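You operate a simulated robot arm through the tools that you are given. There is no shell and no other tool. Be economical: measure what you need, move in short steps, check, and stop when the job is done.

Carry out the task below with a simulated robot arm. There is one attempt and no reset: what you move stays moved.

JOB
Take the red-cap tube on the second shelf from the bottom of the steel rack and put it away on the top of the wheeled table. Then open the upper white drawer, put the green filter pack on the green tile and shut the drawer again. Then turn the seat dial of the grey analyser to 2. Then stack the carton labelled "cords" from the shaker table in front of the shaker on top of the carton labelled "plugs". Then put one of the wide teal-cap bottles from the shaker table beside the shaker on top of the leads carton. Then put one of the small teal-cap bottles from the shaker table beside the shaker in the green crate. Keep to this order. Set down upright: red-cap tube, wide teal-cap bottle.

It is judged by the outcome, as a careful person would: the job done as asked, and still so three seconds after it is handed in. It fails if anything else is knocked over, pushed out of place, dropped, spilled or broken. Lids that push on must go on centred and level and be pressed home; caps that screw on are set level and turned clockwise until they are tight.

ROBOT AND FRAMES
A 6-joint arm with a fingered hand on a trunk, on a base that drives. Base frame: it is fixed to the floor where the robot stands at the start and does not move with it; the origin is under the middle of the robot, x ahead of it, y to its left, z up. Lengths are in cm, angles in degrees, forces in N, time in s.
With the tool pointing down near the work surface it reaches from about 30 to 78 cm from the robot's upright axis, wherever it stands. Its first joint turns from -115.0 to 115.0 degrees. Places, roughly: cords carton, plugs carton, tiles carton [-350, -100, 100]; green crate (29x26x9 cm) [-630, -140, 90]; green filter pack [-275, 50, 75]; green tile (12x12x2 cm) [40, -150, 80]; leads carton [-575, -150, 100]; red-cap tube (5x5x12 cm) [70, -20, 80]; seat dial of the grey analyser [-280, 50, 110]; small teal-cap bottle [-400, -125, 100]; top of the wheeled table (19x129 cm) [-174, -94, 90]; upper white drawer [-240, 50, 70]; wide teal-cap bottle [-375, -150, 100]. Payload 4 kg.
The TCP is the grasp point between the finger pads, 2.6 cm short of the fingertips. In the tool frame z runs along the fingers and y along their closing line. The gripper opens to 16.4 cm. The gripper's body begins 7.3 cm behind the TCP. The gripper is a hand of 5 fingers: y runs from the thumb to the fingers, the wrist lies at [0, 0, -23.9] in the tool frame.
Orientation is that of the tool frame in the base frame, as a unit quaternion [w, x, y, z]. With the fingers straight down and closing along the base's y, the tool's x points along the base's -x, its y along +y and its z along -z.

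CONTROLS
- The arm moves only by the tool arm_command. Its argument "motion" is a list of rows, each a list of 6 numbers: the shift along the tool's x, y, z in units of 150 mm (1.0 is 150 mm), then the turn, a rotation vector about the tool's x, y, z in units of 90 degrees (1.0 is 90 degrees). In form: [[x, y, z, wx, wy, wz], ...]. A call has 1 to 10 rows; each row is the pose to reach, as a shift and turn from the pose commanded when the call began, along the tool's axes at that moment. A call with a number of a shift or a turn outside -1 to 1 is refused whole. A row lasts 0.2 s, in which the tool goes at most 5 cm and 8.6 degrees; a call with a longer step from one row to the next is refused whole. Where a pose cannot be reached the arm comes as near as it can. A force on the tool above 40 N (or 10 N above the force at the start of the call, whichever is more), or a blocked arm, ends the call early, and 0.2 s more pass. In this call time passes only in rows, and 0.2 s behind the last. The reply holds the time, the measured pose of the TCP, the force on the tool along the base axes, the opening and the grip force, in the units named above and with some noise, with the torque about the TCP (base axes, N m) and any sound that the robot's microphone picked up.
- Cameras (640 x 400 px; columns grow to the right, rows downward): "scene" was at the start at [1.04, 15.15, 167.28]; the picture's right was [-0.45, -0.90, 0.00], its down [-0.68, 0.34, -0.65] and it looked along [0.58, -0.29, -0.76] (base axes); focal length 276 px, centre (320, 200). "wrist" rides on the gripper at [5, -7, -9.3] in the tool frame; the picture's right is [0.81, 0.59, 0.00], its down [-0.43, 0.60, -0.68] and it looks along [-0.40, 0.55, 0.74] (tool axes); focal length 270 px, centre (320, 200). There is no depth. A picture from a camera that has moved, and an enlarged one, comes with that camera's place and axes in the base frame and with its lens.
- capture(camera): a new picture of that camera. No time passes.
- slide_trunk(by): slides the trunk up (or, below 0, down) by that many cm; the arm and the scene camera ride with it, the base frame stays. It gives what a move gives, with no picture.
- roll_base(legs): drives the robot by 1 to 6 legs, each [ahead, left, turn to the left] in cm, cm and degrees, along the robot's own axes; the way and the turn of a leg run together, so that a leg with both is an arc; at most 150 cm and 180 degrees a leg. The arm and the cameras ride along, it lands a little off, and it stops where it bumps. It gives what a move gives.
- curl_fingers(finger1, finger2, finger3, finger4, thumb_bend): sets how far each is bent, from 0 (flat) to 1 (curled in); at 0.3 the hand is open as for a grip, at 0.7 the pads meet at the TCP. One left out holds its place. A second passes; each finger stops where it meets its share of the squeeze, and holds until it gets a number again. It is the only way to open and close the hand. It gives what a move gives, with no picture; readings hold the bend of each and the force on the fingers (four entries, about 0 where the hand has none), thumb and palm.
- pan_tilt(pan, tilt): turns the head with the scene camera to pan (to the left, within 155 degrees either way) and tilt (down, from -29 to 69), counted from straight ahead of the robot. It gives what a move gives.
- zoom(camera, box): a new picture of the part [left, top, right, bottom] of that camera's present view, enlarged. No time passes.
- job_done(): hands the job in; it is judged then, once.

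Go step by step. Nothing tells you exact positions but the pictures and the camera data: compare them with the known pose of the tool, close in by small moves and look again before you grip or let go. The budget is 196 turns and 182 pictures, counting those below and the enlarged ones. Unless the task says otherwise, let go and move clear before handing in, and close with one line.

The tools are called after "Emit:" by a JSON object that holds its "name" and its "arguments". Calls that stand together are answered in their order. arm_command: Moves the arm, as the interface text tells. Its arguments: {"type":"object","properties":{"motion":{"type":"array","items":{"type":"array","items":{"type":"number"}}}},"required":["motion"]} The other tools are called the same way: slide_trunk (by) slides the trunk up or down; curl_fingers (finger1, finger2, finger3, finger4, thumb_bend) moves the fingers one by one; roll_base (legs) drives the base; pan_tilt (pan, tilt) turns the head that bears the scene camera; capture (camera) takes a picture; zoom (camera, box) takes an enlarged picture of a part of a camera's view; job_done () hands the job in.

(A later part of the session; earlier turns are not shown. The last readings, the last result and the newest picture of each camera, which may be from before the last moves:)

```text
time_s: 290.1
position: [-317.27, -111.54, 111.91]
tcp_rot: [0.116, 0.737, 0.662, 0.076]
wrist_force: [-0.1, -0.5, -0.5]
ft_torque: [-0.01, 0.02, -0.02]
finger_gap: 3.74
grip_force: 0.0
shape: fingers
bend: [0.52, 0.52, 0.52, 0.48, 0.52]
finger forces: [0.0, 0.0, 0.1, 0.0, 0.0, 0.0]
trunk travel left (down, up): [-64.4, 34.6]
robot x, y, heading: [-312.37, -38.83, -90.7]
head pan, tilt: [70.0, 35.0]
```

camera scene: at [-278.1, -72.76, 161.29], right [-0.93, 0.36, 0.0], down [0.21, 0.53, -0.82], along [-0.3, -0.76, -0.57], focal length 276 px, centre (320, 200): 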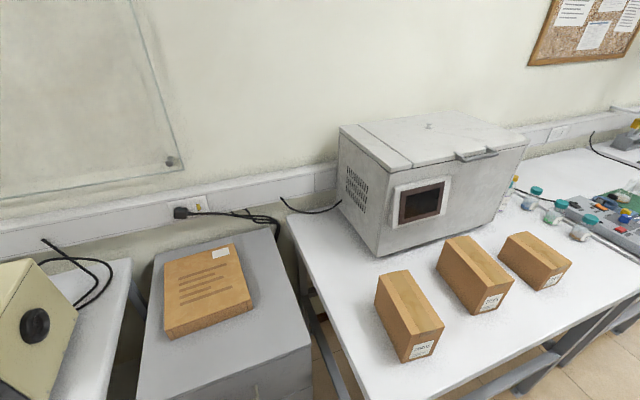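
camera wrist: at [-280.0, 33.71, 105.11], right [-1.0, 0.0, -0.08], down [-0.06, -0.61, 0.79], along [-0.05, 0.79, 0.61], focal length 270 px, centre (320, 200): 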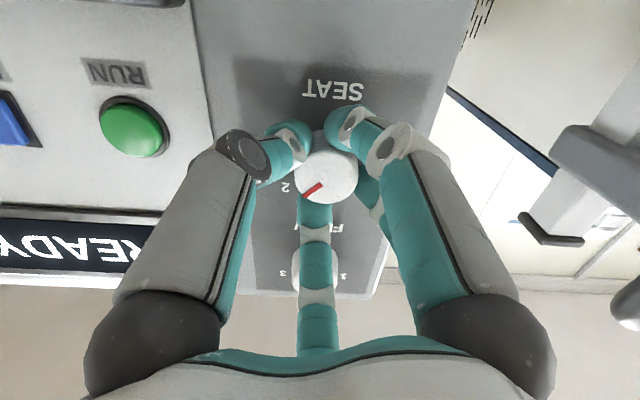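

Now over the carton area. I straighten the hand vertical, move over CORDS and open.

Emit:
{"name": "arm_command", "arguments": {"motion": [[0.18, 0.063, 0.01, 0.059, 0.009, 0], [0.36, 0.127, 0.02, 0.117, 0.018, 0], [0.545, 0.19, 0.03, 0.176, 0.027, 0]]}}

Emit:
{"name": "curl_fingers", "arguments": {"finger1": 0.1, "finger2": 0.36, "finger3": 0.36, "finger4": 0.1, "thumb_bend": 0.36}}

Emit:
{"name": "pan_tilt", "arguments": {"pan": -25, "tilt": 45}}

Emit:
{"name": "capture", "arguments": {"camera": "scene"}}

Emit:
{"name": "capture", "arguments": {"camera": "wrist"}}

```text
time_s: 290.9
position: [-314.78, -105.45, 110.55]
tcp_rot: [0.111, 0.736, 0.663, 0.074]
wrist_force: [0.0, 0.0, 0.2]
ft_torque: [-0.02, -0.02, -0.03]
finger_gap: 3.71
grip_force: 0.1
shape: fingers
bend: [0.52, 0.52, 0.52, 0.48, 0.52]
finger forces: [0.1, 0.1, 0.1, 0.0, 0.1, 0.1]
out of reach, approached as far as the arm can: row 1, 2, 3
trunk travel left (down, up): [-64.4, 34.6]
robot x, y, heading: [-312.66, -38.95, -90.6]
head pan, tilt: [70.0, 35.0]
```

```text
time_s: 291.9
position: [-314.81, -105.4, 110.61]
tcp_rot: [0.113, 0.736, 0.663, 0.074]
wrist_force: [-0.4, -0.7, 0.1]
ft_torque: [-0.04, 0.01, 0.01]
finger_gap: 10.31
grip_force: 0.0
shape: fingers
bend: [0.1, 0.36, 0.36, 0.1, 0.36]
finger forces: [0.1, 0.0, 0.0, 0.0, 0.0, 0.1]
trunk travel left (down, up): [-64.4, 34.6]
robot x, y, heading: [-312.68, -39.2, -90.5]
head pan, tilt: [70.0, 35.0]
```

```text
time_s: 293.6
position: [-314.75, -105.54, 110.5]
tcp_rot: [0.113, 0.736, 0.664, 0.074]
wrist_force: [0.7, 0.0, -0.1]
ft_torque: [-0.02, -0.04, 0.01]
finger_gap: 10.31
grip_force: 0.1
shape: fingers
bend: [0.1, 0.36, 0.36, 0.1, 0.36]
finger forces: [0.0, 0.0, 0.1, 0.1, 0.0, 0.0]
trunk travel left (down, up): [-64.4, 34.6]
robot x, y, heading: [-312.49, -38.94, -90.6]
head pan, tilt: [-25.0, 45.0]
```

```text
42 pictures are left
camera scene: at [-297.38, -40.61, 159.8], right [-0.9, 0.43, 0.0], down [0.3, 0.64, -0.71], along [-0.3, -0.64, -0.71], focal length 276 px, centre (320, 200)
```

scene: 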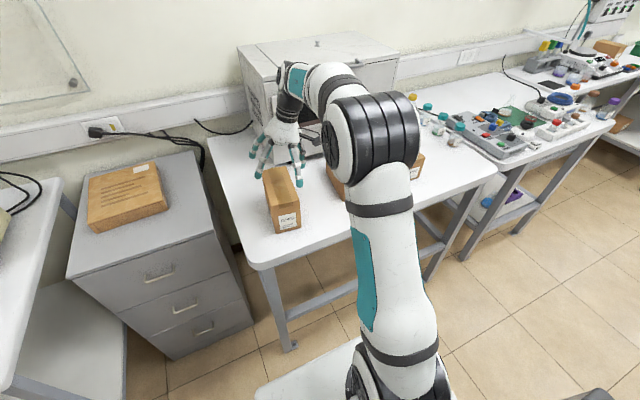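

```text
41 pictures are left
camera wrist: at [-323.39, -99.14, 117.61], right [0.65, 0.75, 0.12], down [0.35, -0.44, 0.83], along [0.67, -0.5, -0.55], focal length 270 px, centre (320, 200)
```

wrist: 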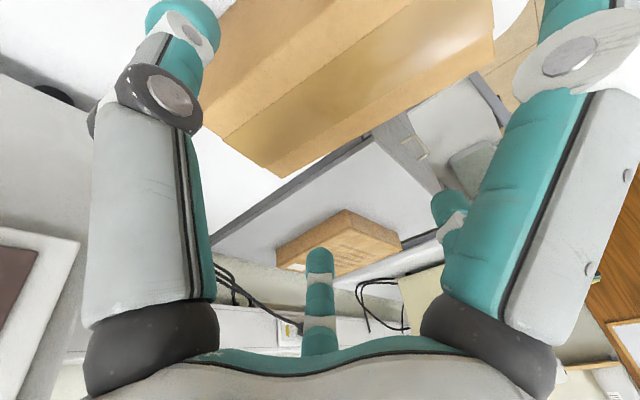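

The hand is still tilted 15° (a joint limit). I try a different roll (about 30°) where the vertical pose was reachable before.

Emit:
{"name": "arm_command", "arguments": {"motion": [[0, 0, -0.03, 0.0435, -0.003, 0.068], [0, 0, -0.06, 0.087, -0.006, 0.137], [0, 0, -0.06, 0.13, -0.008, 0.205], [0, 0, -0.06, 0.174, -0.011, 0.273]]}}

```text
time_s: 294.6
position: [-314.85, -103.94, 109.09]
tcp_rot: [0.097, 0.857, 0.498, 0.091]
wrist_force: [0.4, 0.2, -0.2]
ft_torque: [-0.05, 0.03, 0.01]
finger_gap: 10.32
grip_force: 0.0
shape: fingers
bend: [0.1, 0.36, 0.36, 0.1, 0.36]
finger forces: [0.0, 0.1, 0.0, 0.1, 0.0, 0.0]
out of reach, approached as far as the arm can: row 1, 2, 3, 4
trunk travel left (down, up): [-64.4, 34.6]
robot x, y, heading: [-312.75, -39.31, -90.5]
head pan, tilt: [-25.0, 45.0]
```

Emit:
{"name": "arm_command", "arguments": {"motion": [[-0.06, -0.1, -0.08, 0.04, -0.01, 0], [-0.12, -0.2, -0.16, 0.083, -0.019, 0], [-0.187, -0.3, -0.23, 0.125, -0.029, 0], [-0.187, -0.3, -0.23, 0.166, -0.038, 0]]}}

```text
time_s: 295.6
position: [-320.8, -102.67, 109.28]
tcp_rot: [0.102, 0.857, 0.499, 0.084]
wrist_force: [-0.3, 0.4, -0.3]
ft_torque: [0.0, -0.01, 0.02]
finger_gap: 10.31
grip_force: 0.1
shape: fingers
bend: [0.1, 0.36, 0.36, 0.1, 0.36]
finger forces: [0.0, 0.0, 0.1, 0.0, 0.1, 0.0]
out of reach, approached as far as the arm can: row 1, 2, 3, 4
trunk travel left (down, up): [-64.4, 34.6]
robot x, y, heading: [-312.64, -38.84, -90.7]
head pan, tilt: [-25.0, 45.0]
```

Emit:
{"name": "slide_trunk", "arguments": {"by": 15}}

Emit:
{"name": "arm_command", "arguments": {"motion": [[0.02, 0.04, 0.22, 0, 0, 0], [0.045, 0.08, 0.44, 0.04, -0.01, 0], [0.07, 0.12, 0.66, 0.083, -0.019, 0], [0.09, 0.16, 0.88, 0.125, -0.029, 0], [0.09, 0.16, 0.88, 0.166, -0.038, 0]]}}

```text
time_s: 297.3
position: [-320.74, -102.72, 124.38]
tcp_rot: [0.102, 0.857, 0.499, 0.084]
wrist_force: [-0.8, -0.5, 0.5]
ft_torque: [-0.01, 0.0, 0.0]
finger_gap: 10.31
grip_force: 0.1
shape: fingers
bend: [0.1, 0.36, 0.36, 0.1, 0.36]
finger forces: [0.0, 0.1, 0.0, 0.0, 0.0, 0.1]
trunk travel left (down, up): [-79.4, 19.6]
robot x, y, heading: [-312.84, -38.88, -90.4]
head pan, tilt: [-25.0, 45.0]
```

```text
time_s: 298.5
position: [-315.85, -102.76, 112.44]
tcp_rot: [0.092, 0.858, 0.5, 0.069]
wrist_force: [0.1, 0.9, -0.1]
ft_torque: [0.0, 0.02, 0.03]
finger_gap: 10.29
grip_force: 0.1
shape: fingers
bend: [0.1, 0.36, 0.36, 0.1, 0.36]
finger forces: [0.0, 0.0, 0.0, 0.0, 0.0, 0.0]
out of reach, approached as far as the arm can: row 2, 3, 4, 5
trunk travel left (down, up): [-79.4, 19.6]
robot x, y, heading: [-312.54, -39.32, -90.6]
head pan, tilt: [-25.0, 45.0]
```

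Emit:
{"name": "arm_command", "arguments": {"motion": [[0.2, -0.11, -0.02, 0.035, -0.004, 0], [0.4, -0.22, -0.04, 0.073, -0.008, 0], [0.6, -0.33, -0.06, 0.11, -0.012, 0], [0.7, -0.386, -0.07, 0.146, -0.017, 0]]}}

```text
time_s: 299.5
position: [-315.63, -92.28, 110.01]
tcp_rot: [0.079, 0.86, 0.501, 0.06]
wrist_force: [0.3, 0.2, 0.2]
ft_torque: [-0.01, -0.05, -0.04]
finger_gap: 10.27
grip_force: 0.0
shape: fingers
bend: [0.1, 0.36, 0.36, 0.1, 0.36]
finger forces: [0.1, 0.0, 0.0, 0.1, 0.0, 0.1]
out of reach, approached as far as the arm can: row 1, 2, 3, 4
trunk travel left (down, up): [-79.4, 19.6]
robot x, y, heading: [-312.54, -39.18, -90.5]
head pan, tilt: [-25.0, 45.0]
```

Each try leaves ~11° lean; since only base/trunk moves will follow, a small constant lean is harmless for gripping and setting down upright. I set the pinch direction across the carton and drive over it.

Emit:
{"name": "arm_command", "arguments": {"motion": [[0, 0, -0.02, 0, 0, -0.08], [0, 0, -0.02, 0, 0, -0.16], [0, 0, -0.02, 0, 0, -0.244]]}}

Emit:
{"name": "roll_base", "arguments": {"legs": [[11.4, 2, 0]]}}

Emit:
{"name": "pan_tilt", "arguments": {"pan": -12, "tilt": 48}}

Emit:
{"name": "capture", "arguments": {"camera": "scene"}}

Emit:
{"name": "capture", "arguments": {"camera": "wrist"}}

```text
time_s: 300.3
position: [-315.85, -92.35, 110.25]
tcp_rot: [0.09, 0.748, 0.657, 0.043]
wrist_force: [0.3, 0.3, 0.2]
ft_torque: [0.01, 0.01, 0.04]
finger_gap: 10.31
grip_force: 0.1
shape: fingers
bend: [0.1, 0.36, 0.36, 0.1, 0.36]
finger forces: [0.0, 0.0, 0.1, 0.0, 0.0, 0.0]
trunk travel left (down, up): [-79.4, 19.6]
robot x, y, heading: [-312.72, -38.94, -90.3]
head pan, tilt: [-25.0, 45.0]
```

```text
time_s: 301.6
position: [-313.56, -104.09, 110.03]
tcp_rot: [0.089, 0.748, 0.656, 0.044]
wrist_force: [0.0, -0.6, -0.4]
ft_torque: [0.02, 0.0, 0.03]
finger_gap: 10.3
grip_force: 0.0
shape: fingers
bend: [0.1, 0.36, 0.36, 0.1, 0.36]
finger forces: [0.0, 0.0, 0.0, 0.0, 0.0, 0.0]
trunk travel left (down, up): [-79.4, 19.6]
robot x, y, heading: [-310.74, -50.52, -90.5]
head pan, tilt: [-25.0, 45.0]
```

```text
time_s: 302.3
position: [-313.62, -103.89, 110.26]
tcp_rot: [0.09, 0.748, 0.657, 0.043]
wrist_force: [-0.3, 0.2, 0.5]
ft_torque: [0.03, -0.02, 0.0]
finger_gap: 10.33
grip_force: 0.0
shape: fingers
bend: [0.1, 0.36, 0.36, 0.1, 0.36]
finger forces: [0.1, 0.1, 0.0, 0.0, 0.0, 0.1]
trunk travel left (down, up): [-79.4, 19.6]
robot x, y, heading: [-310.51, -51.02, -90.3]
head pan, tilt: [-12.0, 48.0]
```

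```text
40 pictures are left
camera scene: at [-293.64, -52.45, 174.39], right [-0.98, 0.21, 0.0], down [0.16, 0.73, -0.67], along [-0.14, -0.65, -0.74], focal length 276 px, centre (320, 200)
```

scene: 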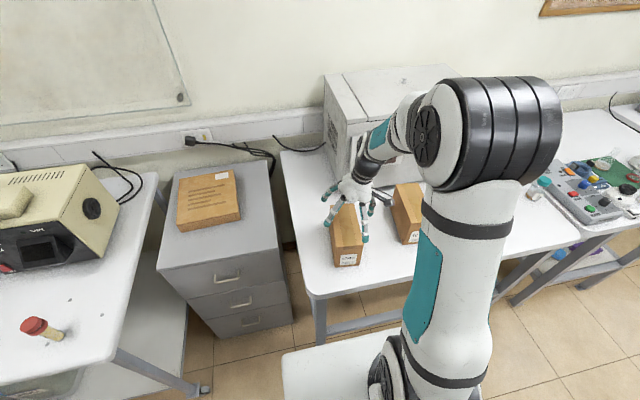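

```text
39 pictures are left
camera wrist: at [-321.64, -97.33, 117.79], right [0.68, 0.73, 0.07], down [0.4, -0.45, 0.8], along [0.62, -0.52, -0.59], focal length 270 px, centre (320, 200)
```

wrist: 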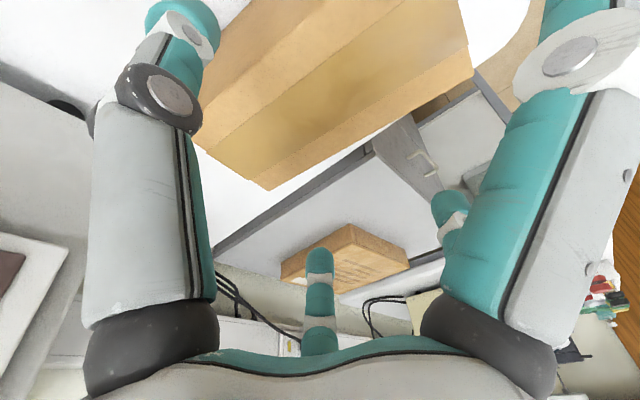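

Geometry agrees: carton centre (−313.4, −103.8), top z 102.5. Lowering with the trunk around it.

Emit:
{"name": "slide_trunk", "arguments": {"by": -10}}

Emit:
{"name": "curl_fingers", "arguments": {"finger2": 0.7, "finger3": 0.7, "thumb_bend": 0.7}}

Emit:
{"name": "capture", "arguments": {"camera": "wrist"}}

```text
time_s: 303.7
position: [-313.65, -103.88, 100.69]
tcp_rot: [0.093, 0.747, 0.657, 0.042]
wrist_force: [0.5, 6.3, 22.4]
ft_torque: [1.0, 0.6, -0.18]
finger_gap: 10.75
grip_force: 12.8
shape: fingers
bend: [0.03, 0.36, 0.36, 0.04, 0.36]
finger forces: [18.6, 0.0, 0.0, 6.3, 0.0, 0.1]
trunk travel left (down, up): [-69.4, 29.6]
robot x, y, heading: [-310.56, -50.76, -90.5]
head pan, tilt: [-12.0, 48.0]
stopped: the force on the tool passed its limit at 42 N (the readings are from after the stop); the commanded pose is now the measured one
```

```text
time_s: 304.7
position: [-313.74, -103.81, 100.77]
tcp_rot: [0.094, 0.747, 0.657, 0.04]
wrist_force: [0.0, 3.7, 37.2]
ft_torque: [1.2, 1.62, -0.12]
finger_gap: 10.13
grip_force: 33.2
shape: fingers
bend: [0.03, 0.42, 0.42, 0.02, 0.51]
finger forces: [18.4, 11.4, 10.4, 7.6, 18.6, 0.0]
trunk travel left (down, up): [-69.4, 29.6]
robot x, y, heading: [-310.86, -50.68, -90.5]
head pan, tilt: [-12.0, 48.0]
```

```text
38 pictures are left
camera wrist: at [-321.65, -97.27, 108.26], right [0.68, 0.73, 0.06], down [0.4, -0.44, 0.8], along [0.61, -0.52, -0.59], focal length 270 px, centre (320, 200)
```

wrist: 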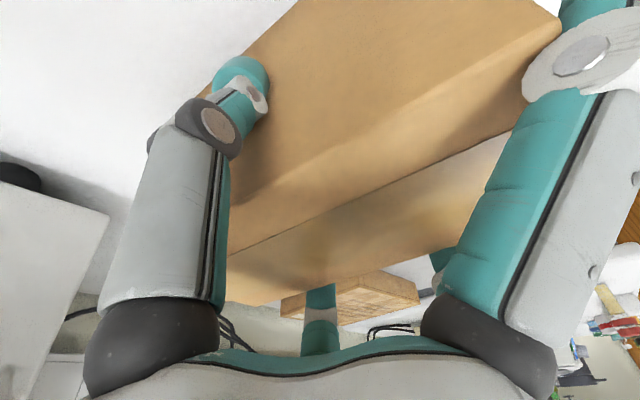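

The carton is gripped (thumb vs fingers 2 and 3). Lifting with the trunk.

Emit:
{"name": "slide_trunk", "arguments": {"by": 5}}

Emit:
{"name": "capture", "arguments": {"camera": "wrist"}}

```text
time_s: 305.7
position: [-313.71, -104.04, 105.45]
tcp_rot: [0.093, 0.747, 0.657, 0.041]
wrist_force: [-0.5, -0.2, -2.8]
ft_torque: [0.02, 0.04, 0.03]
finger_gap: 9.91
grip_force: 14.7
shape: fingers
bend: [0.09, 0.43, 0.43, 0.09, 0.52]
finger forces: [1.2, 7.1, 7.1, 0.6, 13.4, 0.0]
trunk travel left (down, up): [-74.4, 24.6]
robot x, y, heading: [-310.64, -50.67, -90.3]
head pan, tilt: [-12.0, 48.0]
```

```text
37 pictures are left
camera wrist: at [-321.64, -97.42, 113.01], right [0.68, 0.73, 0.07], down [0.4, -0.44, 0.8], along [0.61, -0.52, -0.59], focal length 270 px, centre (320, 200)
```

wrist: 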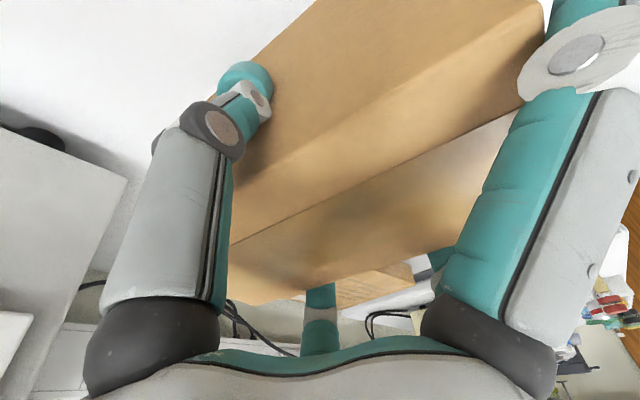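

Carton lifted cleanly. I raise it more and strafe to PLUGS, turning ~8° to align.

Emit:
{"name": "slide_trunk", "arguments": {"by": 13}}

Emit:
{"name": "roll_base", "arguments": {"legs": [[1, -57, 0], [0, 0, 8]]}}

Emit:
{"name": "pan_tilt", "arguments": {"pan": -12, "tilt": 48}}

Emit:
{"name": "capture", "arguments": {"camera": "scene"}}

Emit:
{"name": "capture", "arguments": {"camera": "wrist"}}

```text
time_s: 307.2
position: [-313.68, -104.02, 118.41]
tcp_rot: [0.092, 0.747, 0.657, 0.042]
wrist_force: [-0.1, 0.1, -2.5]
ft_torque: [-0.03, 0.02, -0.01]
finger_gap: 9.89
grip_force: 14.3
shape: fingers
bend: [0.09, 0.43, 0.43, 0.09, 0.52]
finger forces: [1.3, 7.0, 7.1, 0.8, 13.4, 0.0]
trunk travel left (down, up): [-87.4, 11.6]
robot x, y, heading: [-310.6, -50.38, -90.7]
head pan, tilt: [-12.0, 48.0]
```

```text
time_s: 311.1
position: [-363.53, -104.73, 118.45]
tcp_rot: [0.088, 0.698, 0.709, 0.049]
wrist_force: [1.0, 0.0, -2.1]
ft_torque: [0.0, 0.02, -0.03]
finger_gap: 9.88
grip_force: 15.1
shape: fingers
bend: [0.09, 0.43, 0.43, 0.09, 0.52]
finger forces: [1.4, 6.9, 7.2, 0.7, 13.2, 0.0]
trunk travel left (down, up): [-87.4, 11.6]
robot x, y, heading: [-368.36, -51.39, -81.8]
head pan, tilt: [-12.0, 48.0]
```

```text
time_s: 311.7
position: [-363.57, -104.69, 118.51]
tcp_rot: [0.088, 0.698, 0.709, 0.049]
wrist_force: [0.1, -1.1, -1.6]
ft_torque: [-0.03, 0.06, -0.02]
finger_gap: 9.91
grip_force: 14.5
shape: fingers
bend: [0.09, 0.43, 0.43, 0.09, 0.52]
finger forces: [1.4, 6.9, 7.1, 0.7, 13.4, 0.1]
trunk travel left (down, up): [-87.4, 11.6]
robot x, y, heading: [-368.17, -51.27, -82.0]
head pan, tilt: [-12.0, 48.0]
```

```text
36 pictures are left
camera scene: at [-351.16, -50.77, 182.44], right [-1.0, 0.07, 0.0], down [0.05, 0.74, -0.67], along [-0.05, -0.67, -0.74], focal length 276 px, centre (320, 200)
```

scene: 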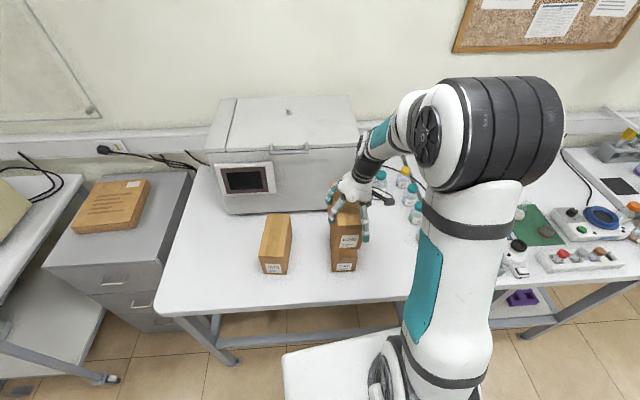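

```text
35 pictures are left
camera wrist: at [-372.38, -99.3, 126.04], right [0.57, 0.82, 0.07], down [0.46, -0.38, 0.8], along [0.68, -0.43, -0.59], focal length 270 px, centre (320, 200)
```

wrist: 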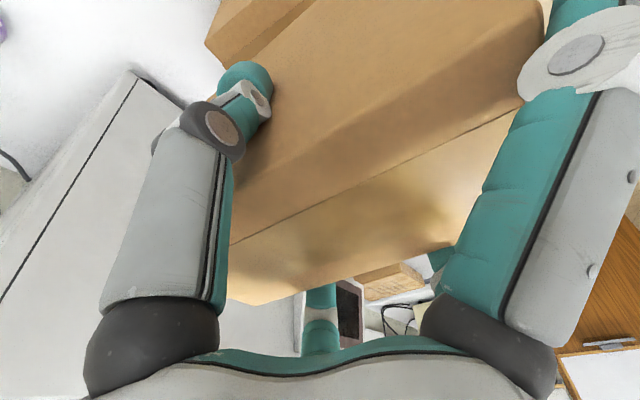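

Emit:
{"name": "zoom", "arguments": {"camera": "scene", "box": [240, 160, 440, 290]}}

```text
3.08 times, centred on (340, 225) of scene
camera zoom: at [-351.16, -50.77, 182.44], right [-1.0, 0.07, 0.0], down [0.05, 0.74, -0.67], along [-0.05, -0.67, -0.74], focal length 850 px, centre (258, 123)
```

zoom: 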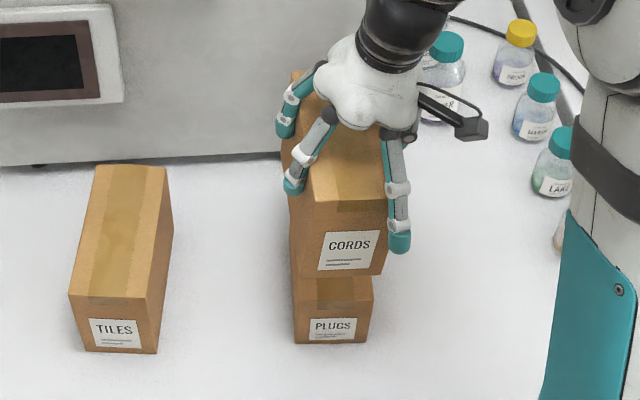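

CORDS hovers over PLUGS with offset of about (0.4, 1.2) cm. I correct and lower.

Emit:
{"name": "roll_base", "arguments": {"legs": [[1.3, -0.3, 0]]}}

Emit:
{"name": "slide_trunk", "arguments": {"by": -6}}

Emit:
{"name": "zoom", "arguments": {"camera": "scene", "box": [280, 140, 420, 260]}}

```text
time_s: 312.5
position: [-363.69, -106.11, 118.35]
tcp_rot: [0.088, 0.698, 0.709, 0.047]
wrist_force: [-0.6, -0.2, -2.6]
ft_torque: [0.03, 0.03, 0.01]
finger_gap: 9.92
grip_force: 14.2
shape: fingers
bend: [0.09, 0.43, 0.43, 0.09, 0.52]
finger forces: [1.3, 6.9, 7.1, 0.8, 13.3, 0.0]
trunk travel left (down, up): [-87.4, 11.6]
robot x, y, heading: [-368.51, -52.93, -82.0]
head pan, tilt: [-12.0, 48.0]
```

```text
time_s: 313.5
position: [-363.78, -106.02, 112.47]
tcp_rot: [0.089, 0.698, 0.709, 0.048]
wrist_force: [-0.4, 0.6, -1.0]
ft_torque: [0.02, 0.0, 0.0]
finger_gap: 9.88
grip_force: 14.0
shape: fingers
bend: [0.09, 0.43, 0.43, 0.09, 0.52]
finger forces: [1.3, 7.0, 7.1, 0.7, 13.4, 0.1]
trunk travel left (down, up): [-81.4, 17.6]
robot x, y, heading: [-368.36, -52.67, -82.0]
head pan, tilt: [-12.0, 48.0]
```

```text
3.33 times, centred on (350, 200) of scene
camera zoom: at [-351.28, -52.04, 176.44], right [-1.0, 0.07, 0.0], down [0.05, 0.74, -0.67], along [-0.05, -0.67, -0.74], focal length 921 px, centre (220, 200)
```

zoom: 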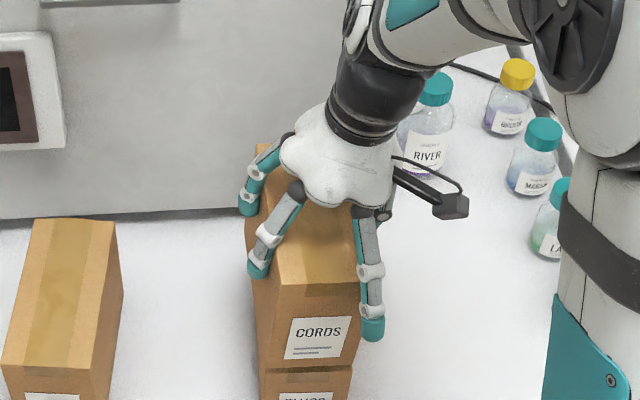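

Nearly there and aligned. Lowering in small steps until it rests.

Emit:
{"name": "slide_trunk", "arguments": {"by": -1.2}}

Emit:
{"name": "slide_trunk", "arguments": {"by": -0.7}}

Emit:
{"name": "slide_trunk", "arguments": {"by": -0.5}}

```text
time_s: 314.1
position: [-363.69, -105.94, 111.26]
tcp_rot: [0.089, 0.698, 0.709, 0.049]
wrist_force: [0.1, 0.8, -0.9]
ft_torque: [-0.02, 0.03, 0.0]
finger_gap: 9.91
grip_force: 15.3
shape: fingers
bend: [0.09, 0.43, 0.43, 0.09, 0.52]
finger forces: [1.4, 7.1, 7.2, 0.8, 13.2, 0.0]
trunk travel left (down, up): [-80.2, 18.8]
robot x, y, heading: [-368.56, -52.73, -82.2]
head pan, tilt: [-12.0, 48.0]
```

```text
time_s: 314.6
position: [-363.65, -105.92, 111.04]
tcp_rot: [0.091, 0.697, 0.709, 0.047]
wrist_force: [2.9, 0.7, 33.7]
ft_torque: [0.11, 0.94, -0.03]
finger_gap: 9.99
grip_force: 23.1
shape: fingers
bend: [0.08, 0.43, 0.42, 0.08, 0.52]
finger forces: [4.5, 11.2, 11.1, 2.8, 17.1, 0.0]
trunk travel left (down, up): [-79.5, 19.5]
robot x, y, heading: [-368.03, -52.95, -82.1]
head pan, tilt: [-12.0, 48.0]
```

```text
time_s: 315.0
position: [-363.72, -106.11, 111.08]
tcp_rot: [0.094, 0.698, 0.709, 0.044]
wrist_force: [0.5, 7.6, 23.1]
ft_torque: [0.28, 0.8, -0.19]
finger_gap: 10.01
grip_force: 23.1
shape: fingers
bend: [0.07, 0.43, 0.42, 0.08, 0.52]
finger forces: [6.6, 10.5, 10.3, 1.8, 17.5, 0.0]
trunk travel left (down, up): [-79.4, 19.6]
robot x, y, heading: [-368.69, -52.82, -81.9]
head pan, tilt: [-12.0, 48.0]
stopped: the force on the tool passed its limit at 50 N (the readings are from after the stop); the commanded pose is now the measured one
```

It rests on PLUGS. I relax 0.4 cm and open slowly.

Emit:
{"name": "slide_trunk", "arguments": {"by": 0.4}}

Emit:
{"name": "curl_fingers", "arguments": {"finger1": 0.0, "finger2": 0.38, "finger3": 0.38, "finger4": 0.0, "thumb_bend": 0.42}}

Emit:
{"name": "slide_trunk", "arguments": {"by": 12}}

Emit:
{"name": "zoom", "arguments": {"camera": "scene", "box": [240, 120, 520, 295]}}

```text
time_s: 315.5
position: [-363.72, -106.16, 111.09]
tcp_rot: [0.091, 0.697, 0.71, 0.046]
wrist_force: [-1.5, 3.3, 5.9]
ft_torque: [-0.07, 0.45, -0.15]
finger_gap: 9.96
grip_force: 19.2
shape: fingers
bend: [0.07, 0.43, 0.43, 0.08, 0.52]
finger forces: [2.8, 8.6, 8.4, 1.2, 16.5, 0.1]
trunk travel left (down, up): [-79.8, 19.2]
robot x, y, heading: [-368.42, -52.57, -81.9]
head pan, tilt: [-12.0, 48.0]
```

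```text
time_s: 316.5
position: [-363.49, -106.18, 111.02]
tcp_rot: [0.09, 0.698, 0.709, 0.046]
wrist_force: [1.0, 0.2, 0.3]
ft_torque: [-0.02, 0.01, 0.04]
finger_gap: 10.35
grip_force: 0.5
shape: fingers
bend: [0.0, 0.38, 0.38, 0.0, 0.42]
finger forces: [0.6, 0.0, 0.2, 0.4, 0.0, 0.0]
trunk travel left (down, up): [-79.8, 19.2]
robot x, y, heading: [-368.21, -52.81, -81.7]
head pan, tilt: [-12.0, 48.0]
```

```text
time_s: 318.0
position: [-363.64, -106.24, 123.12]
tcp_rot: [0.091, 0.697, 0.709, 0.047]
wrist_force: [0.6, 0.5, -0.3]
ft_torque: [-0.02, 0.05, -0.02]
finger_gap: 10.32
grip_force: 0.1
shape: fingers
bend: [0.0, 0.38, 0.38, 0.0, 0.42]
finger forces: [0.0, 0.1, 0.1, 0.1, 0.0, 0.0]
trunk travel left (down, up): [-91.8, 7.2]
robot x, y, heading: [-368.17, -52.76, -82.0]
head pan, tilt: [-12.0, 48.0]
```

```text
2.29 times, centred on (380, 208) of scene
camera zoom: at [-351.27, -52.03, 186.81], right [-1.0, 0.07, 0.0], down [0.05, 0.74, -0.67], along [-0.05, -0.67, -0.74], focal length 632 px, centre (183, 183)
```

zoom: 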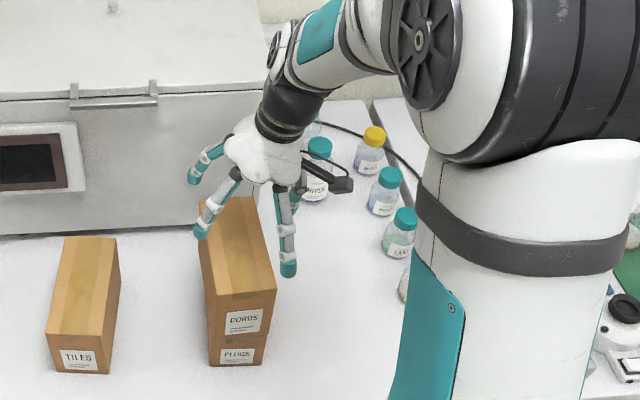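

CORDS is stacked on PLUGS. Next the bottles: I back off, strafe right and look at them.

Emit:
{"name": "roll_base", "arguments": {"legs": [[-12, -38, -8]]}}

Emit:
{"name": "pan_tilt", "arguments": {"pan": 5, "tilt": 40}}

Emit:
{"name": "capture", "arguments": {"camera": "scene"}}

```text
time_s: 320.5
position: [-410.21, -97.02, 123.03]
tcp_rot: [0.093, 0.746, 0.658, 0.039]
wrist_force: [0.7, 0.3, -0.3]
ft_torque: [-0.01, -0.03, -0.01]
finger_gap: 10.31
grip_force: 0.1
shape: fingers
bend: [0.0, 0.38, 0.38, 0.0, 0.42]
finger forces: [0.0, 0.0, 0.1, 0.0, 0.0, 0.0]
trunk travel left (down, up): [-91.8, 7.2]
robot x, y, heading: [-407.2, -43.37, -90.1]
head pan, tilt: [-12.0, 48.0]
```

```text
time_s: 321.3
position: [-410.09, -97.22, 123.11]
tcp_rot: [0.094, 0.746, 0.658, 0.039]
wrist_force: [0.7, 0.2, -0.5]
ft_torque: [0.0, -0.03, -0.01]
finger_gap: 10.36
grip_force: 0.1
shape: fingers
bend: [0.0, 0.38, 0.38, 0.0, 0.42]
finger forces: [0.1, 0.0, 0.1, 0.0, 0.0, 0.0]
trunk travel left (down, up): [-91.8, 7.2]
robot x, y, heading: [-406.84, -43.49, -90.3]
head pan, tilt: [5.0, 40.0]
```

```text
31 pictures are left
camera scene: at [-387.74, -46.04, 187.96], right [-1.0, -0.08, 0.0], down [-0.05, 0.64, -0.77], along [0.06, -0.76, -0.64], focal length 276 px, centre (320, 200)
```

scene: 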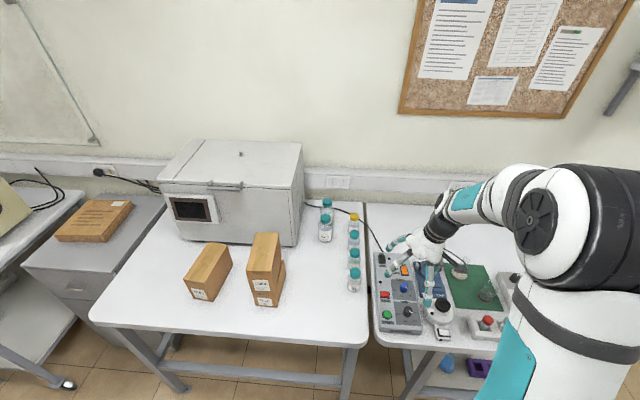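

Emit:
{"name": "zoom", "arguments": {"camera": "scene", "box": [295, 180, 395, 300]}}

```text
3.33 times, centred on (345, 240) of scene
camera zoom: at [-387.74, -46.04, 187.96], right [-1.0, -0.08, 0.0], down [-0.05, 0.64, -0.77], along [0.06, -0.76, -0.64], focal length 921 px, centre (237, 67)
```

zoom: 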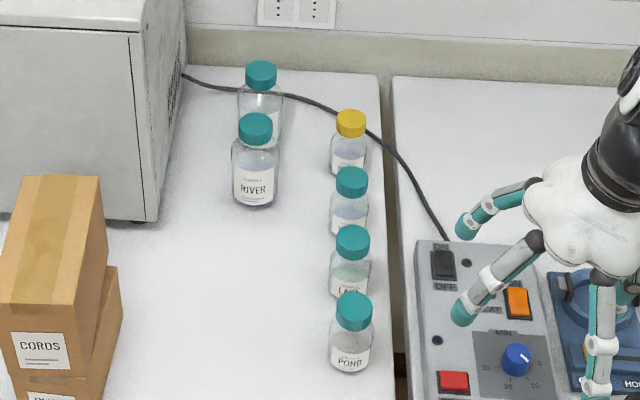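

Wide bottles are the left pair (RIVER in front at ≈(−383, −136), top z ≈ 102); small ones the right column. The hand's lean comes from an unfavourable wrist configuration; I back off and retrace the earlier wrist motion in free air to restore the good configuration.

Emit:
{"name": "roll_base", "arguments": {"legs": [[-14, 0, 0]]}}

Emit:
{"name": "arm_command", "arguments": {"motion": [[-0.09, 0.02, -0.04, 0.029, -0.071, -0.043], [-0.19, 0.04, -0.08, 0.0585, -0.142, -0.086], [-0.28, 0.06, -0.12, 0.088, -0.2125, -0.13], [-0.38, 0.08, -0.16, 0.117, -0.283, -0.173], [-0.47, 0.1, -0.2, 0.146, -0.354, -0.216], [-0.57, 0.12, -0.24, 0.1755, -0.425, -0.259], [-0.66, 0.14, -0.28, 0.205, -0.496, -0.302], [-0.76, 0.16, -0.32, 0.234, -0.567, -0.345], [-0.85, 0.18, -0.36, 0.263, -0.6375, -0.3885], [-0.95, 0.2, -0.4, 0.2925, -0.708, -0.432]]}}

Emit:
{"name": "arm_command", "arguments": {"motion": [[0, 0, 0.1, 0.029, -0.071, -0.043], [0, 0, 0.2, 0.0585, -0.142, -0.086], [0, 0, 0.35, 0.0585, -0.142, -0.086]]}}

```text
time_s: 322.6
position: [-409.9, -82.99, 123.17]
tcp_rot: [0.094, 0.746, 0.658, 0.039]
wrist_force: [0.3, 0.0, 0.1]
ft_torque: [-0.03, 0.02, -0.01]
finger_gap: 10.33
grip_force: 0.1
shape: fingers
bend: [0.0, 0.38, 0.38, 0.0, 0.42]
finger forces: [0.0, 0.0, 0.1, 0.1, 0.1, 0.0]
trunk travel left (down, up): [-91.8, 7.2]
robot x, y, heading: [-407.18, -29.45, -89.7]
head pan, tilt: [5.0, 40.0]
```

```text
time_s: 324.9
position: [-405.79, -97.38, 131.26]
tcp_rot: [0.249, 0.419, 0.697, -0.527]
wrist_force: [-0.6, -0.1, 0.1]
ft_torque: [-0.01, 0.01, 0.03]
finger_gap: 10.33
grip_force: 0.1
shape: fingers
bend: [0.0, 0.38, 0.38, 0.0, 0.42]
finger forces: [0.1, 0.0, 0.0, 0.0, 0.0, 0.1]
out of reach, approached as far as the arm can: row 1, 2, 3, 4, 5, 8, 9, 10
trunk travel left (down, up): [-91.8, 7.2]
robot x, y, heading: [-406.89, -29.46, -89.9]
head pan, tilt: [5.0, 40.0]
```

```text
time_s: 325.6
position: [-400.45, -101.91, 130.56]
tcp_rot: [0.265, 0.33, 0.662, -0.618]
wrist_force: [0.2, -0.7, -0.2]
ft_torque: [0.05, 0.01, 0.04]
finger_gap: 10.31
grip_force: 0.0
shape: fingers
bend: [0.0, 0.38, 0.38, 0.0, 0.42]
finger forces: [0.1, 0.0, 0.0, 0.1, 0.0, 0.0]
out of reach, approached as far as the arm can: row 1, 2, 3
trunk travel left (down, up): [-91.8, 7.2]
robot x, y, heading: [-407.04, -29.36, -90.2]
head pan, tilt: [5.0, 40.0]
```

Emit:
{"name": "arm_command", "arguments": {"motion": [[0, 0, -0.053, 0.0026, 0.0383, 0.087], [0, 0, -0.106, 0.0052, 0.0766, 0.174], [0, 0, -0.16, 0.0078, 0.115, 0.261], [0, 0, -0.21, 0.0104, 0.153, 0.348], [0, 0, -0.265, 0.013, 0.1915, 0.435], [0, 0, -0.32, 0.0156, 0.23, 0.522], [0, 0, -0.37, 0.0182, 0.268, 0.609], [0, 0, -0.42, 0.021, 0.306, 0.696], [0, 0, -0.475, 0.0234, 0.345, 0.783], [0, 0, -0.53, 0.026, 0.383, 0.87]]}}

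Emit:
{"name": "arm_command", "arguments": {"motion": [[0, 0, 0, 0.04, 0.0753, -0.0356], [0, 0, 0, 0.079, 0.15, -0.071], [0, 0, 0, 0.119, 0.226, -0.107], [0, 0, 0, 0.159, 0.301, -0.142], [0, 0, 0, 0.199, 0.376, -0.178], [0, 0, 0, 0.238, 0.452, -0.213], [0, 0, 0, 0.278, 0.527, -0.249]]}}

```text
time_s: 327.9
position: [-400.04, -93.95, 131.32]
tcp_rot: [0.39, 0.829, 0.341, -0.209]
wrist_force: [-0.3, -0.3, -0.7]
ft_torque: [0.03, -0.01, 0.03]
finger_gap: 10.35
grip_force: 0.0
shape: fingers
bend: [0.0, 0.38, 0.38, 0.0, 0.42]
finger forces: [0.0, 0.1, 0.0, 0.0, 0.1, 0.0]
trunk travel left (down, up): [-91.8, 7.2]
robot x, y, heading: [-407.01, -29.67, -90.1]
head pan, tilt: [5.0, 40.0]
```

```text
time_s: 329.4
position: [-399.9, -94.14, 131.09]
tcp_rot: [-0.007, 0.824, 0.567, 0.001]
wrist_force: [-0.1, 0.2, -0.3]
ft_torque: [0.01, -0.01, -0.02]
finger_gap: 10.31
grip_force: 0.1
shape: fingers
bend: [0.0, 0.38, 0.38, 0.0, 0.42]
finger forces: [0.0, 0.1, 0.0, 0.0, 0.1, 0.0]
trunk travel left (down, up): [-91.8, 7.2]
robot x, y, heading: [-407.15, -29.35, -90.3]
head pan, tilt: [5.0, 40.0]
```

The hand is perfectly vertical again. Now I drive toward the RIVER bottle.

Emit:
{"name": "roll_base", "arguments": {"legs": [[0, 17, 0], [31, 0, 0]]}}

```text
time_s: 332.6
position: [-382.88, -123.29, 131.25]
tcp_rot: [-0.007, 0.825, 0.565, -0.001]
wrist_force: [-0.4, 1.5, 0.4]
ft_torque: [-0.03, 0.01, 0.01]
finger_gap: 10.35
grip_force: 0.1
shape: fingers
bend: [0.0, 0.38, 0.38, 0.0, 0.42]
finger forces: [0.0, 0.0, 0.0, 0.0, 0.1, 0.0]
trunk travel left (down, up): [-91.8, 7.2]
robot x, y, heading: [-390.1, -59.15, -90.5]
head pan, tilt: [5.0, 40.0]
stopped in leg 2: the robot was blocked; the commanded pose is now the measured one
```

Table edge reached. I ease back 1 cm, shape the fingers, and reach out with the arm over the bottle.

Emit:
{"name": "roll_base", "arguments": {"legs": [[-1, 0, 0]]}}

Emit:
{"name": "curl_fingers", "arguments": {"finger1": 0.46, "finger2": 0.46, "finger3": 0.46, "finger4": 0.46, "thumb_bend": 0.46}}

Emit:
{"name": "arm_command", "arguments": {"motion": [[-0.2, 0.08, 0.2, 0, 0, 0], [-0.4, 0.16, 0.4, 0, 0, 0], [-0.6, 0.23, 0.6, 0, 0, 0], [-0.8, 0.3, 0.8, 0, 0, 0]]}}

Emit:
{"name": "capture", "arguments": {"camera": "wrist"}}

Emit:
{"name": "capture", "arguments": {"camera": "scene"}}

```text
time_s: 333.4
position: [-382.85, -122.41, 131.09]
tcp_rot: [-0.006, 0.825, 0.565, 0.0]
wrist_force: [0.1, -1.1, -1.4]
ft_torque: [0.01, -0.01, -0.02]
finger_gap: 10.33
grip_force: 0.2
shape: fingers
bend: [0.0, 0.38, 0.38, 0.0, 0.42]
finger forces: [0.0, 0.0, 0.1, 0.1, 0.0, 0.1]
trunk travel left (down, up): [-91.8, 7.2]
robot x, y, heading: [-390.27, -57.93, -90.4]
head pan, tilt: [5.0, 40.0]
```

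```text
time_s: 334.4
position: [-382.92, -122.43, 131.21]
tcp_rot: [-0.006, 0.825, 0.565, 0.0]
wrist_force: [0.4, -0.5, -0.9]
ft_torque: [0.03, 0.01, -0.02]
finger_gap: 5.28
grip_force: 0.0
shape: fingers
bend: [0.46, 0.46, 0.46, 0.46, 0.46]
finger forces: [0.0, 0.0, 0.0, 0.0, 0.1, 0.0]
trunk travel left (down, up): [-91.8, 7.2]
robot x, y, heading: [-389.94, -58.17, -90.3]
head pan, tilt: [5.0, 40.0]
```

```text
time_s: 335.4
position: [-383.06, -135.32, 118.89]
tcp_rot: [-0.007, 0.825, 0.565, 0.001]
wrist_force: [0.2, -0.4, -0.5]
ft_torque: [0.03, 0.01, 0.0]
finger_gap: 5.25
grip_force: 0.1
shape: fingers
bend: [0.46, 0.46, 0.46, 0.46, 0.46]
finger forces: [0.0, 0.0, 0.1, 0.0, 0.0, 0.0]
trunk travel left (down, up): [-91.8, 7.2]
robot x, y, heading: [-389.72, -58.38, -90.4]
head pan, tilt: [5.0, 40.0]
```

```text
29 pictures are left
camera wrist: at [-387.84, -128.25, 128.45], right [0.84, 0.54, 0.0], down [0.4, -0.63, 0.67], along [0.36, -0.56, -0.75], focal length 270 px, centre (320, 200)
```

wrist: 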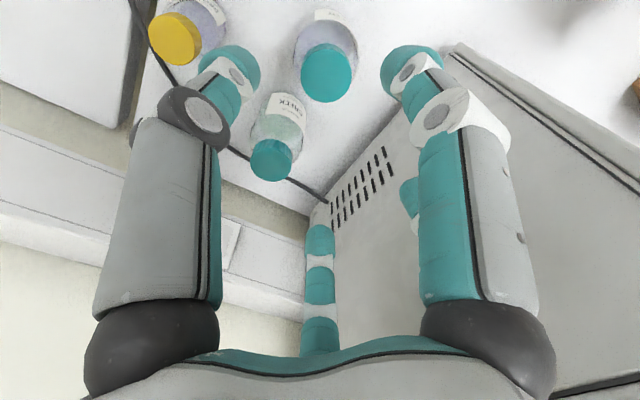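

```text
28 pictures are left
camera scene: at [-370.51, -60.69, 187.96], right [-1.0, -0.08, 0.0], down [-0.05, 0.64, -0.77], along [0.06, -0.76, -0.64], focal length 276 px, centre (320, 200)
```

scene: 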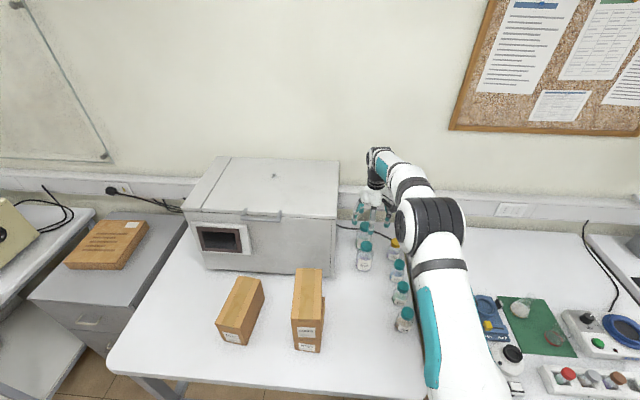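

RIVER's cap is at (−383.2, −134.3). I correct by 1 cm and lower around it.

Emit:
{"name": "arm_command", "arguments": {"motion": [[0.062, -0.024, 0, 0, 0, 0]]}}

Emit:
{"name": "slide_trunk", "arguments": {"by": -15}}

Emit:
{"name": "capture", "arguments": {"camera": "wrist"}}

```text
time_s: 335.8
position: [-383.11, -134.25, 118.91]
tcp_rot: [-0.007, 0.825, 0.565, 0.001]
wrist_force: [-0.7, -0.2, -0.1]
ft_torque: [-0.03, -0.03, 0.0]
finger_gap: 5.27
grip_force: 0.0
shape: fingers
bend: [0.46, 0.46, 0.46, 0.46, 0.46]
finger forces: [0.0, 0.0, 0.1, 0.0, 0.1, 0.0]
trunk travel left (down, up): [-91.8, 7.2]
robot x, y, heading: [-390.06, -58.17, -90.2]
head pan, tilt: [5.0, 40.0]
```

```text
time_s: 337.5
position: [-383.02, -134.19, 104.09]
tcp_rot: [-0.007, 0.825, 0.565, 0.0]
wrist_force: [0.3, 0.0, 1.1]
ft_torque: [-0.03, 0.0, -0.03]
finger_gap: 5.23
grip_force: 0.1
shape: fingers
bend: [0.46, 0.46, 0.46, 0.46, 0.46]
finger forces: [0.0, 0.0, 0.0, 0.0, 0.0, 0.0]
trunk travel left (down, up): [-76.8, 22.2]
robot x, y, heading: [-390.33, -58.17, -90.0]
head pan, tilt: [5.0, 40.0]
```

```text
27 pictures are left
camera wrist: at [-387.8, -127.03, 113.6], right [0.84, 0.54, 0.0], down [0.4, -0.63, 0.67], along [0.36, -0.56, -0.74], focal length 270 px, centre (320, 200)
```

wrist: 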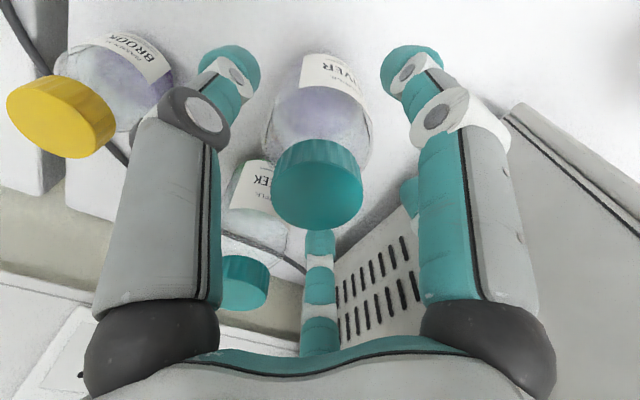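

The cap is centred, its top right at the grasp point. Lower 3 cm more and grip.

Emit:
{"name": "slide_trunk", "arguments": {"by": -3.2}}

Emit:
{"name": "curl_fingers", "arguments": {"finger1": 0.72, "finger2": 0.72, "finger3": 0.72, "finger4": 0.72, "thumb_bend": 0.72}}

Emit:
{"name": "slide_trunk", "arguments": {"by": 4}}

Emit:
{"name": "capture", "arguments": {"camera": "wrist"}}

```text
time_s: 338.3
position: [-383.08, -134.15, 100.87]
tcp_rot: [-0.006, 0.825, 0.565, 0.0]
wrist_force: [-1.0, 0.3, -0.4]
ft_torque: [-0.01, -0.01, 0.0]
finger_gap: 5.24
grip_force: 0.1
shape: fingers
bend: [0.46, 0.46, 0.46, 0.46, 0.46]
finger forces: [0.0, 0.0, 0.0, 0.0, 0.0, 0.1]
trunk travel left (down, up): [-73.6, 25.4]
robot x, y, heading: [-389.66, -58.01, -90.1]
head pan, tilt: [5.0, 40.0]
```

```text
time_s: 339.3
position: [-383.03, -134.03, 100.89]
tcp_rot: [-0.007, 0.825, 0.565, 0.0]
wrist_force: [-2.6, 1.6, 3.0]
ft_torque: [-0.03, 0.09, -0.03]
finger_gap: 2.85
grip_force: 23.4
shape: fingers
bend: [0.57, 0.54, 0.52, 0.55, 0.59]
finger forces: [6.0, 8.0, 8.3, 6.1, 17.8, 0.1]
trunk travel left (down, up): [-73.6, 25.4]
robot x, y, heading: [-389.46, -58.03, -90.4]
head pan, tilt: [5.0, 40.0]
```

```text
time_s: 340.1
position: [-383.02, -134.21, 104.81]
tcp_rot: [-0.007, 0.825, 0.565, 0.0]
wrist_force: [0.9, -0.1, -4.3]
ft_torque: [0.03, 0.02, 0.0]
finger_gap: 2.87
grip_force: 22.4
shape: fingers
bend: [0.57, 0.54, 0.52, 0.55, 0.59]
finger forces: [5.9, 8.2, 8.5, 5.7, 16.8, 0.0]
trunk travel left (down, up): [-77.6, 21.4]
robot x, y, heading: [-389.97, -58.01, -90.3]
head pan, tilt: [5.0, 40.0]
```

```text
26 pictures are left
camera wrist: at [-387.79, -127.07, 114.33], right [0.84, 0.54, 0.0], down [0.4, -0.63, 0.67], along [0.36, -0.56, -0.74], focal length 270 px, centre (320, 200)
```

wrist: 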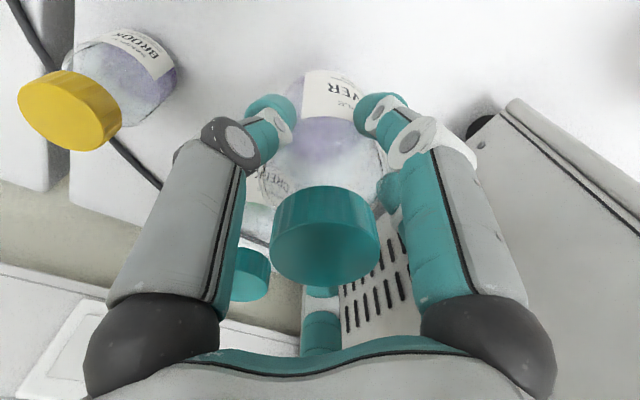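

RIVER is held upright. I raise, back off, turn to face along the corridor and drive toward the leads carton.

Emit:
{"name": "slide_trunk", "arguments": {"by": 18}}

Emit:
{"name": "roll_base", "arguments": {"legs": [[-33, 0, 0], [0, 0, -90], [100, 0, 0]]}}

Emit:
{"name": "pan_tilt", "arguments": {"pan": 50, "tilt": 35}}

Emit:
{"name": "capture", "arguments": {"camera": "scene"}}

```text
time_s: 342.1
position: [-383.2, -134.28, 122.75]
tcp_rot: [-0.006, 0.825, 0.565, 0.001]
wrist_force: [0.7, 0.4, -3.5]
ft_torque: [0.01, 0.0, -0.01]
finger_gap: 2.85
grip_force: 22.8
shape: fingers
bend: [0.57, 0.54, 0.52, 0.55, 0.59]
finger forces: [5.9, 8.2, 8.4, 5.7, 16.7, 0.0]
trunk travel left (down, up): [-95.6, 3.4]
robot x, y, heading: [-389.91, -57.94, -90.1]
head pan, tilt: [5.0, 40.0]
```

```text
time_s: 352.9
position: [-566.39, -30.43, 122.78]
tcp_rot: [-0.004, 0.982, -0.188, 0.006]
wrist_force: [-0.1, 0.1, -4.2]
ft_torque: [0.0, -0.03, -0.01]
finger_gap: 2.84
grip_force: 22.4
shape: fingers
bend: [0.57, 0.54, 0.52, 0.55, 0.59]
finger forces: [5.5, 7.8, 8.4, 5.7, 16.5, 0.0]
trunk travel left (down, up): [-95.6, 3.4]
robot x, y, heading: [-489.95, -24.22, 179.0]
head pan, tilt: [5.0, 40.0]
```

```text
time_s: 354.0
position: [-566.51, -30.4, 122.79]
tcp_rot: [-0.004, 0.982, -0.189, 0.005]
wrist_force: [-0.3, 0.0, -4.0]
ft_torque: [0.03, -0.02, 0.01]
finger_gap: 2.8
grip_force: 22.3
shape: fingers
bend: [0.57, 0.54, 0.52, 0.55, 0.59]
finger forces: [5.6, 7.8, 8.4, 5.8, 16.5, 0.0]
trunk travel left (down, up): [-95.6, 3.4]
robot x, y, heading: [-490.02, -24.0, 179.2]
head pan, tilt: [50.0, 35.0]
```

```text
25 pictures are left
camera scene: at [-490.15, -49.57, 192.51], right [-0.76, 0.65, 0.0], down [0.38, 0.43, -0.82], along [-0.54, -0.62, -0.57], focal length 276 px, centre (320, 200)
```

scene: 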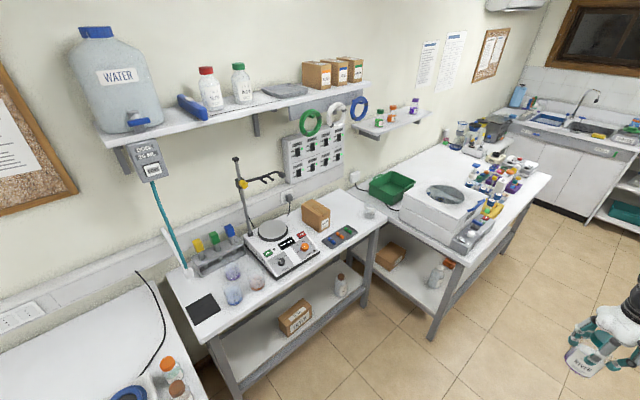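

Emit:
{"name": "zoom", "arguments": {"camera": "scene", "box": [270, 150, 430, 270]}}

```text
3.33 times, centred on (350, 210) of scene
camera zoom: at [-490.15, -49.57, 192.51], right [-0.76, 0.65, 0.0], down [0.38, 0.43, -0.82], along [-0.54, -0.62, -0.57], focal length 921 px, centre (220, 167)
```

zoom: 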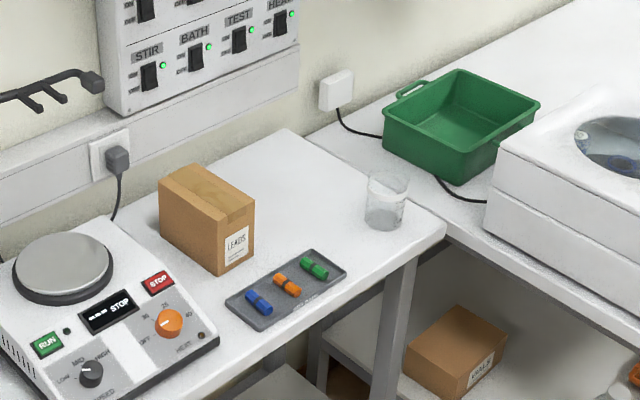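

LEADS carton top: centre ≈ (−569, −144), z ≈ 101, 7.3 × 15 cm. I drive alongside, turn to face it and stop short.

Emit:
{"name": "roll_base", "arguments": {"legs": [[86, 0, 0], [0, 0, 91], [36, 0, 0]]}}

Emit:
{"name": "pan_tilt", "arguments": {"pan": -5, "tilt": 45}}

Emit:
{"name": "capture", "arguments": {"camera": "scene"}}

Emit:
{"name": "capture", "arguments": {"camera": "wrist"}}

```text
time_s: 364.4
position: [-565.12, -135.72, 122.78]
tcp_rot: [-0.007, 0.812, 0.584, 0.0]
wrist_force: [0.9, 0.3, -3.7]
ft_torque: [0.0, 0.02, -0.01]
finger_gap: 2.72
grip_force: 20.9
shape: fingers
bend: [0.57, 0.54, 0.52, 0.55, 0.6]
finger forces: [5.2, 7.5, 8.4, 5.7, 16.1, 0.0]
trunk travel left (down, up): [-95.6, 3.4]
robot x, y, heading: [-575.19, -59.76, -87.7]
head pan, tilt: [50.0, 35.0]
```

```text
time_s: 365.7
position: [-565.12, -135.64, 122.8]
tcp_rot: [-0.007, 0.811, 0.584, 0.001]
wrist_force: [-0.1, 0.3, -5.0]
ft_torque: [0.03, 0.01, 0.01]
finger_gap: 2.76
grip_force: 21.5
shape: fingers
bend: [0.57, 0.54, 0.52, 0.55, 0.6]
finger forces: [5.2, 7.4, 8.5, 5.6, 16.1, 0.1]
trunk travel left (down, up): [-95.6, 3.4]
robot x, y, heading: [-575.32, -59.64, -87.6]
head pan, tilt: [-5.0, 45.0]
```

```text
23 pictures are left
camera scene: at [-557.24, -61.18, 191.03], right [-1.0, 0.05, 0.0], down [0.03, 0.71, -0.71], along [-0.03, -0.71, -0.71], focal length 276 px, centre (320, 200)
```

scene: 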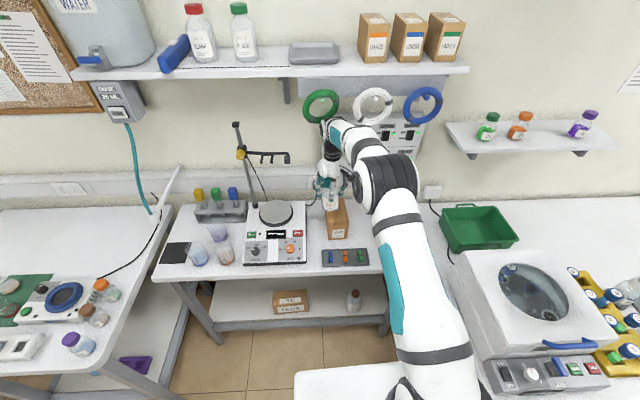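

```text
22 pictures are left
camera wrist: at [-570.06, -128.74, 132.35], right [0.82, 0.58, 0.0], down [0.43, -0.61, 0.67], along [0.39, -0.54, -0.74], focal length 270 px, centre (320, 200)
```

wrist: 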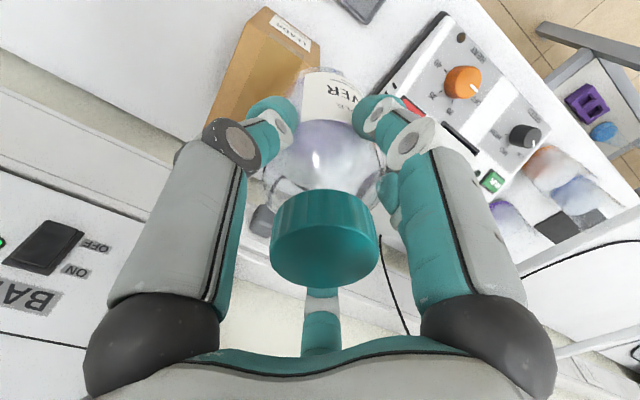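

Emit:
{"name": "zoom", "arguments": {"camera": "scene", "box": [280, 130, 400, 280]}}

```text
2.67 times, centred on (340, 205) of scene
camera zoom: at [-557.24, -61.18, 191.03], right [-1.0, 0.05, 0.0], down [0.03, 0.71, -0.71], along [-0.03, -0.71, -0.71], focal length 737 px, centre (267, 187)
```

zoom: 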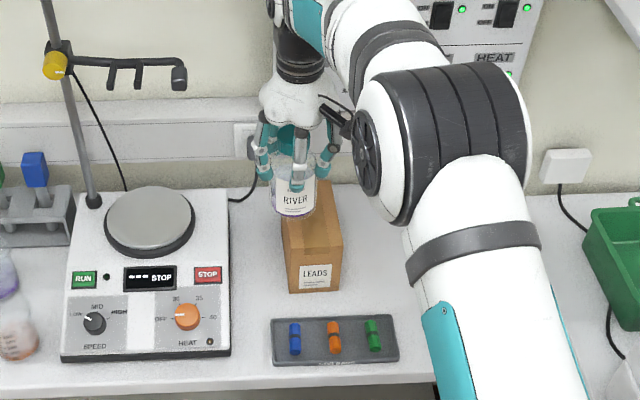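

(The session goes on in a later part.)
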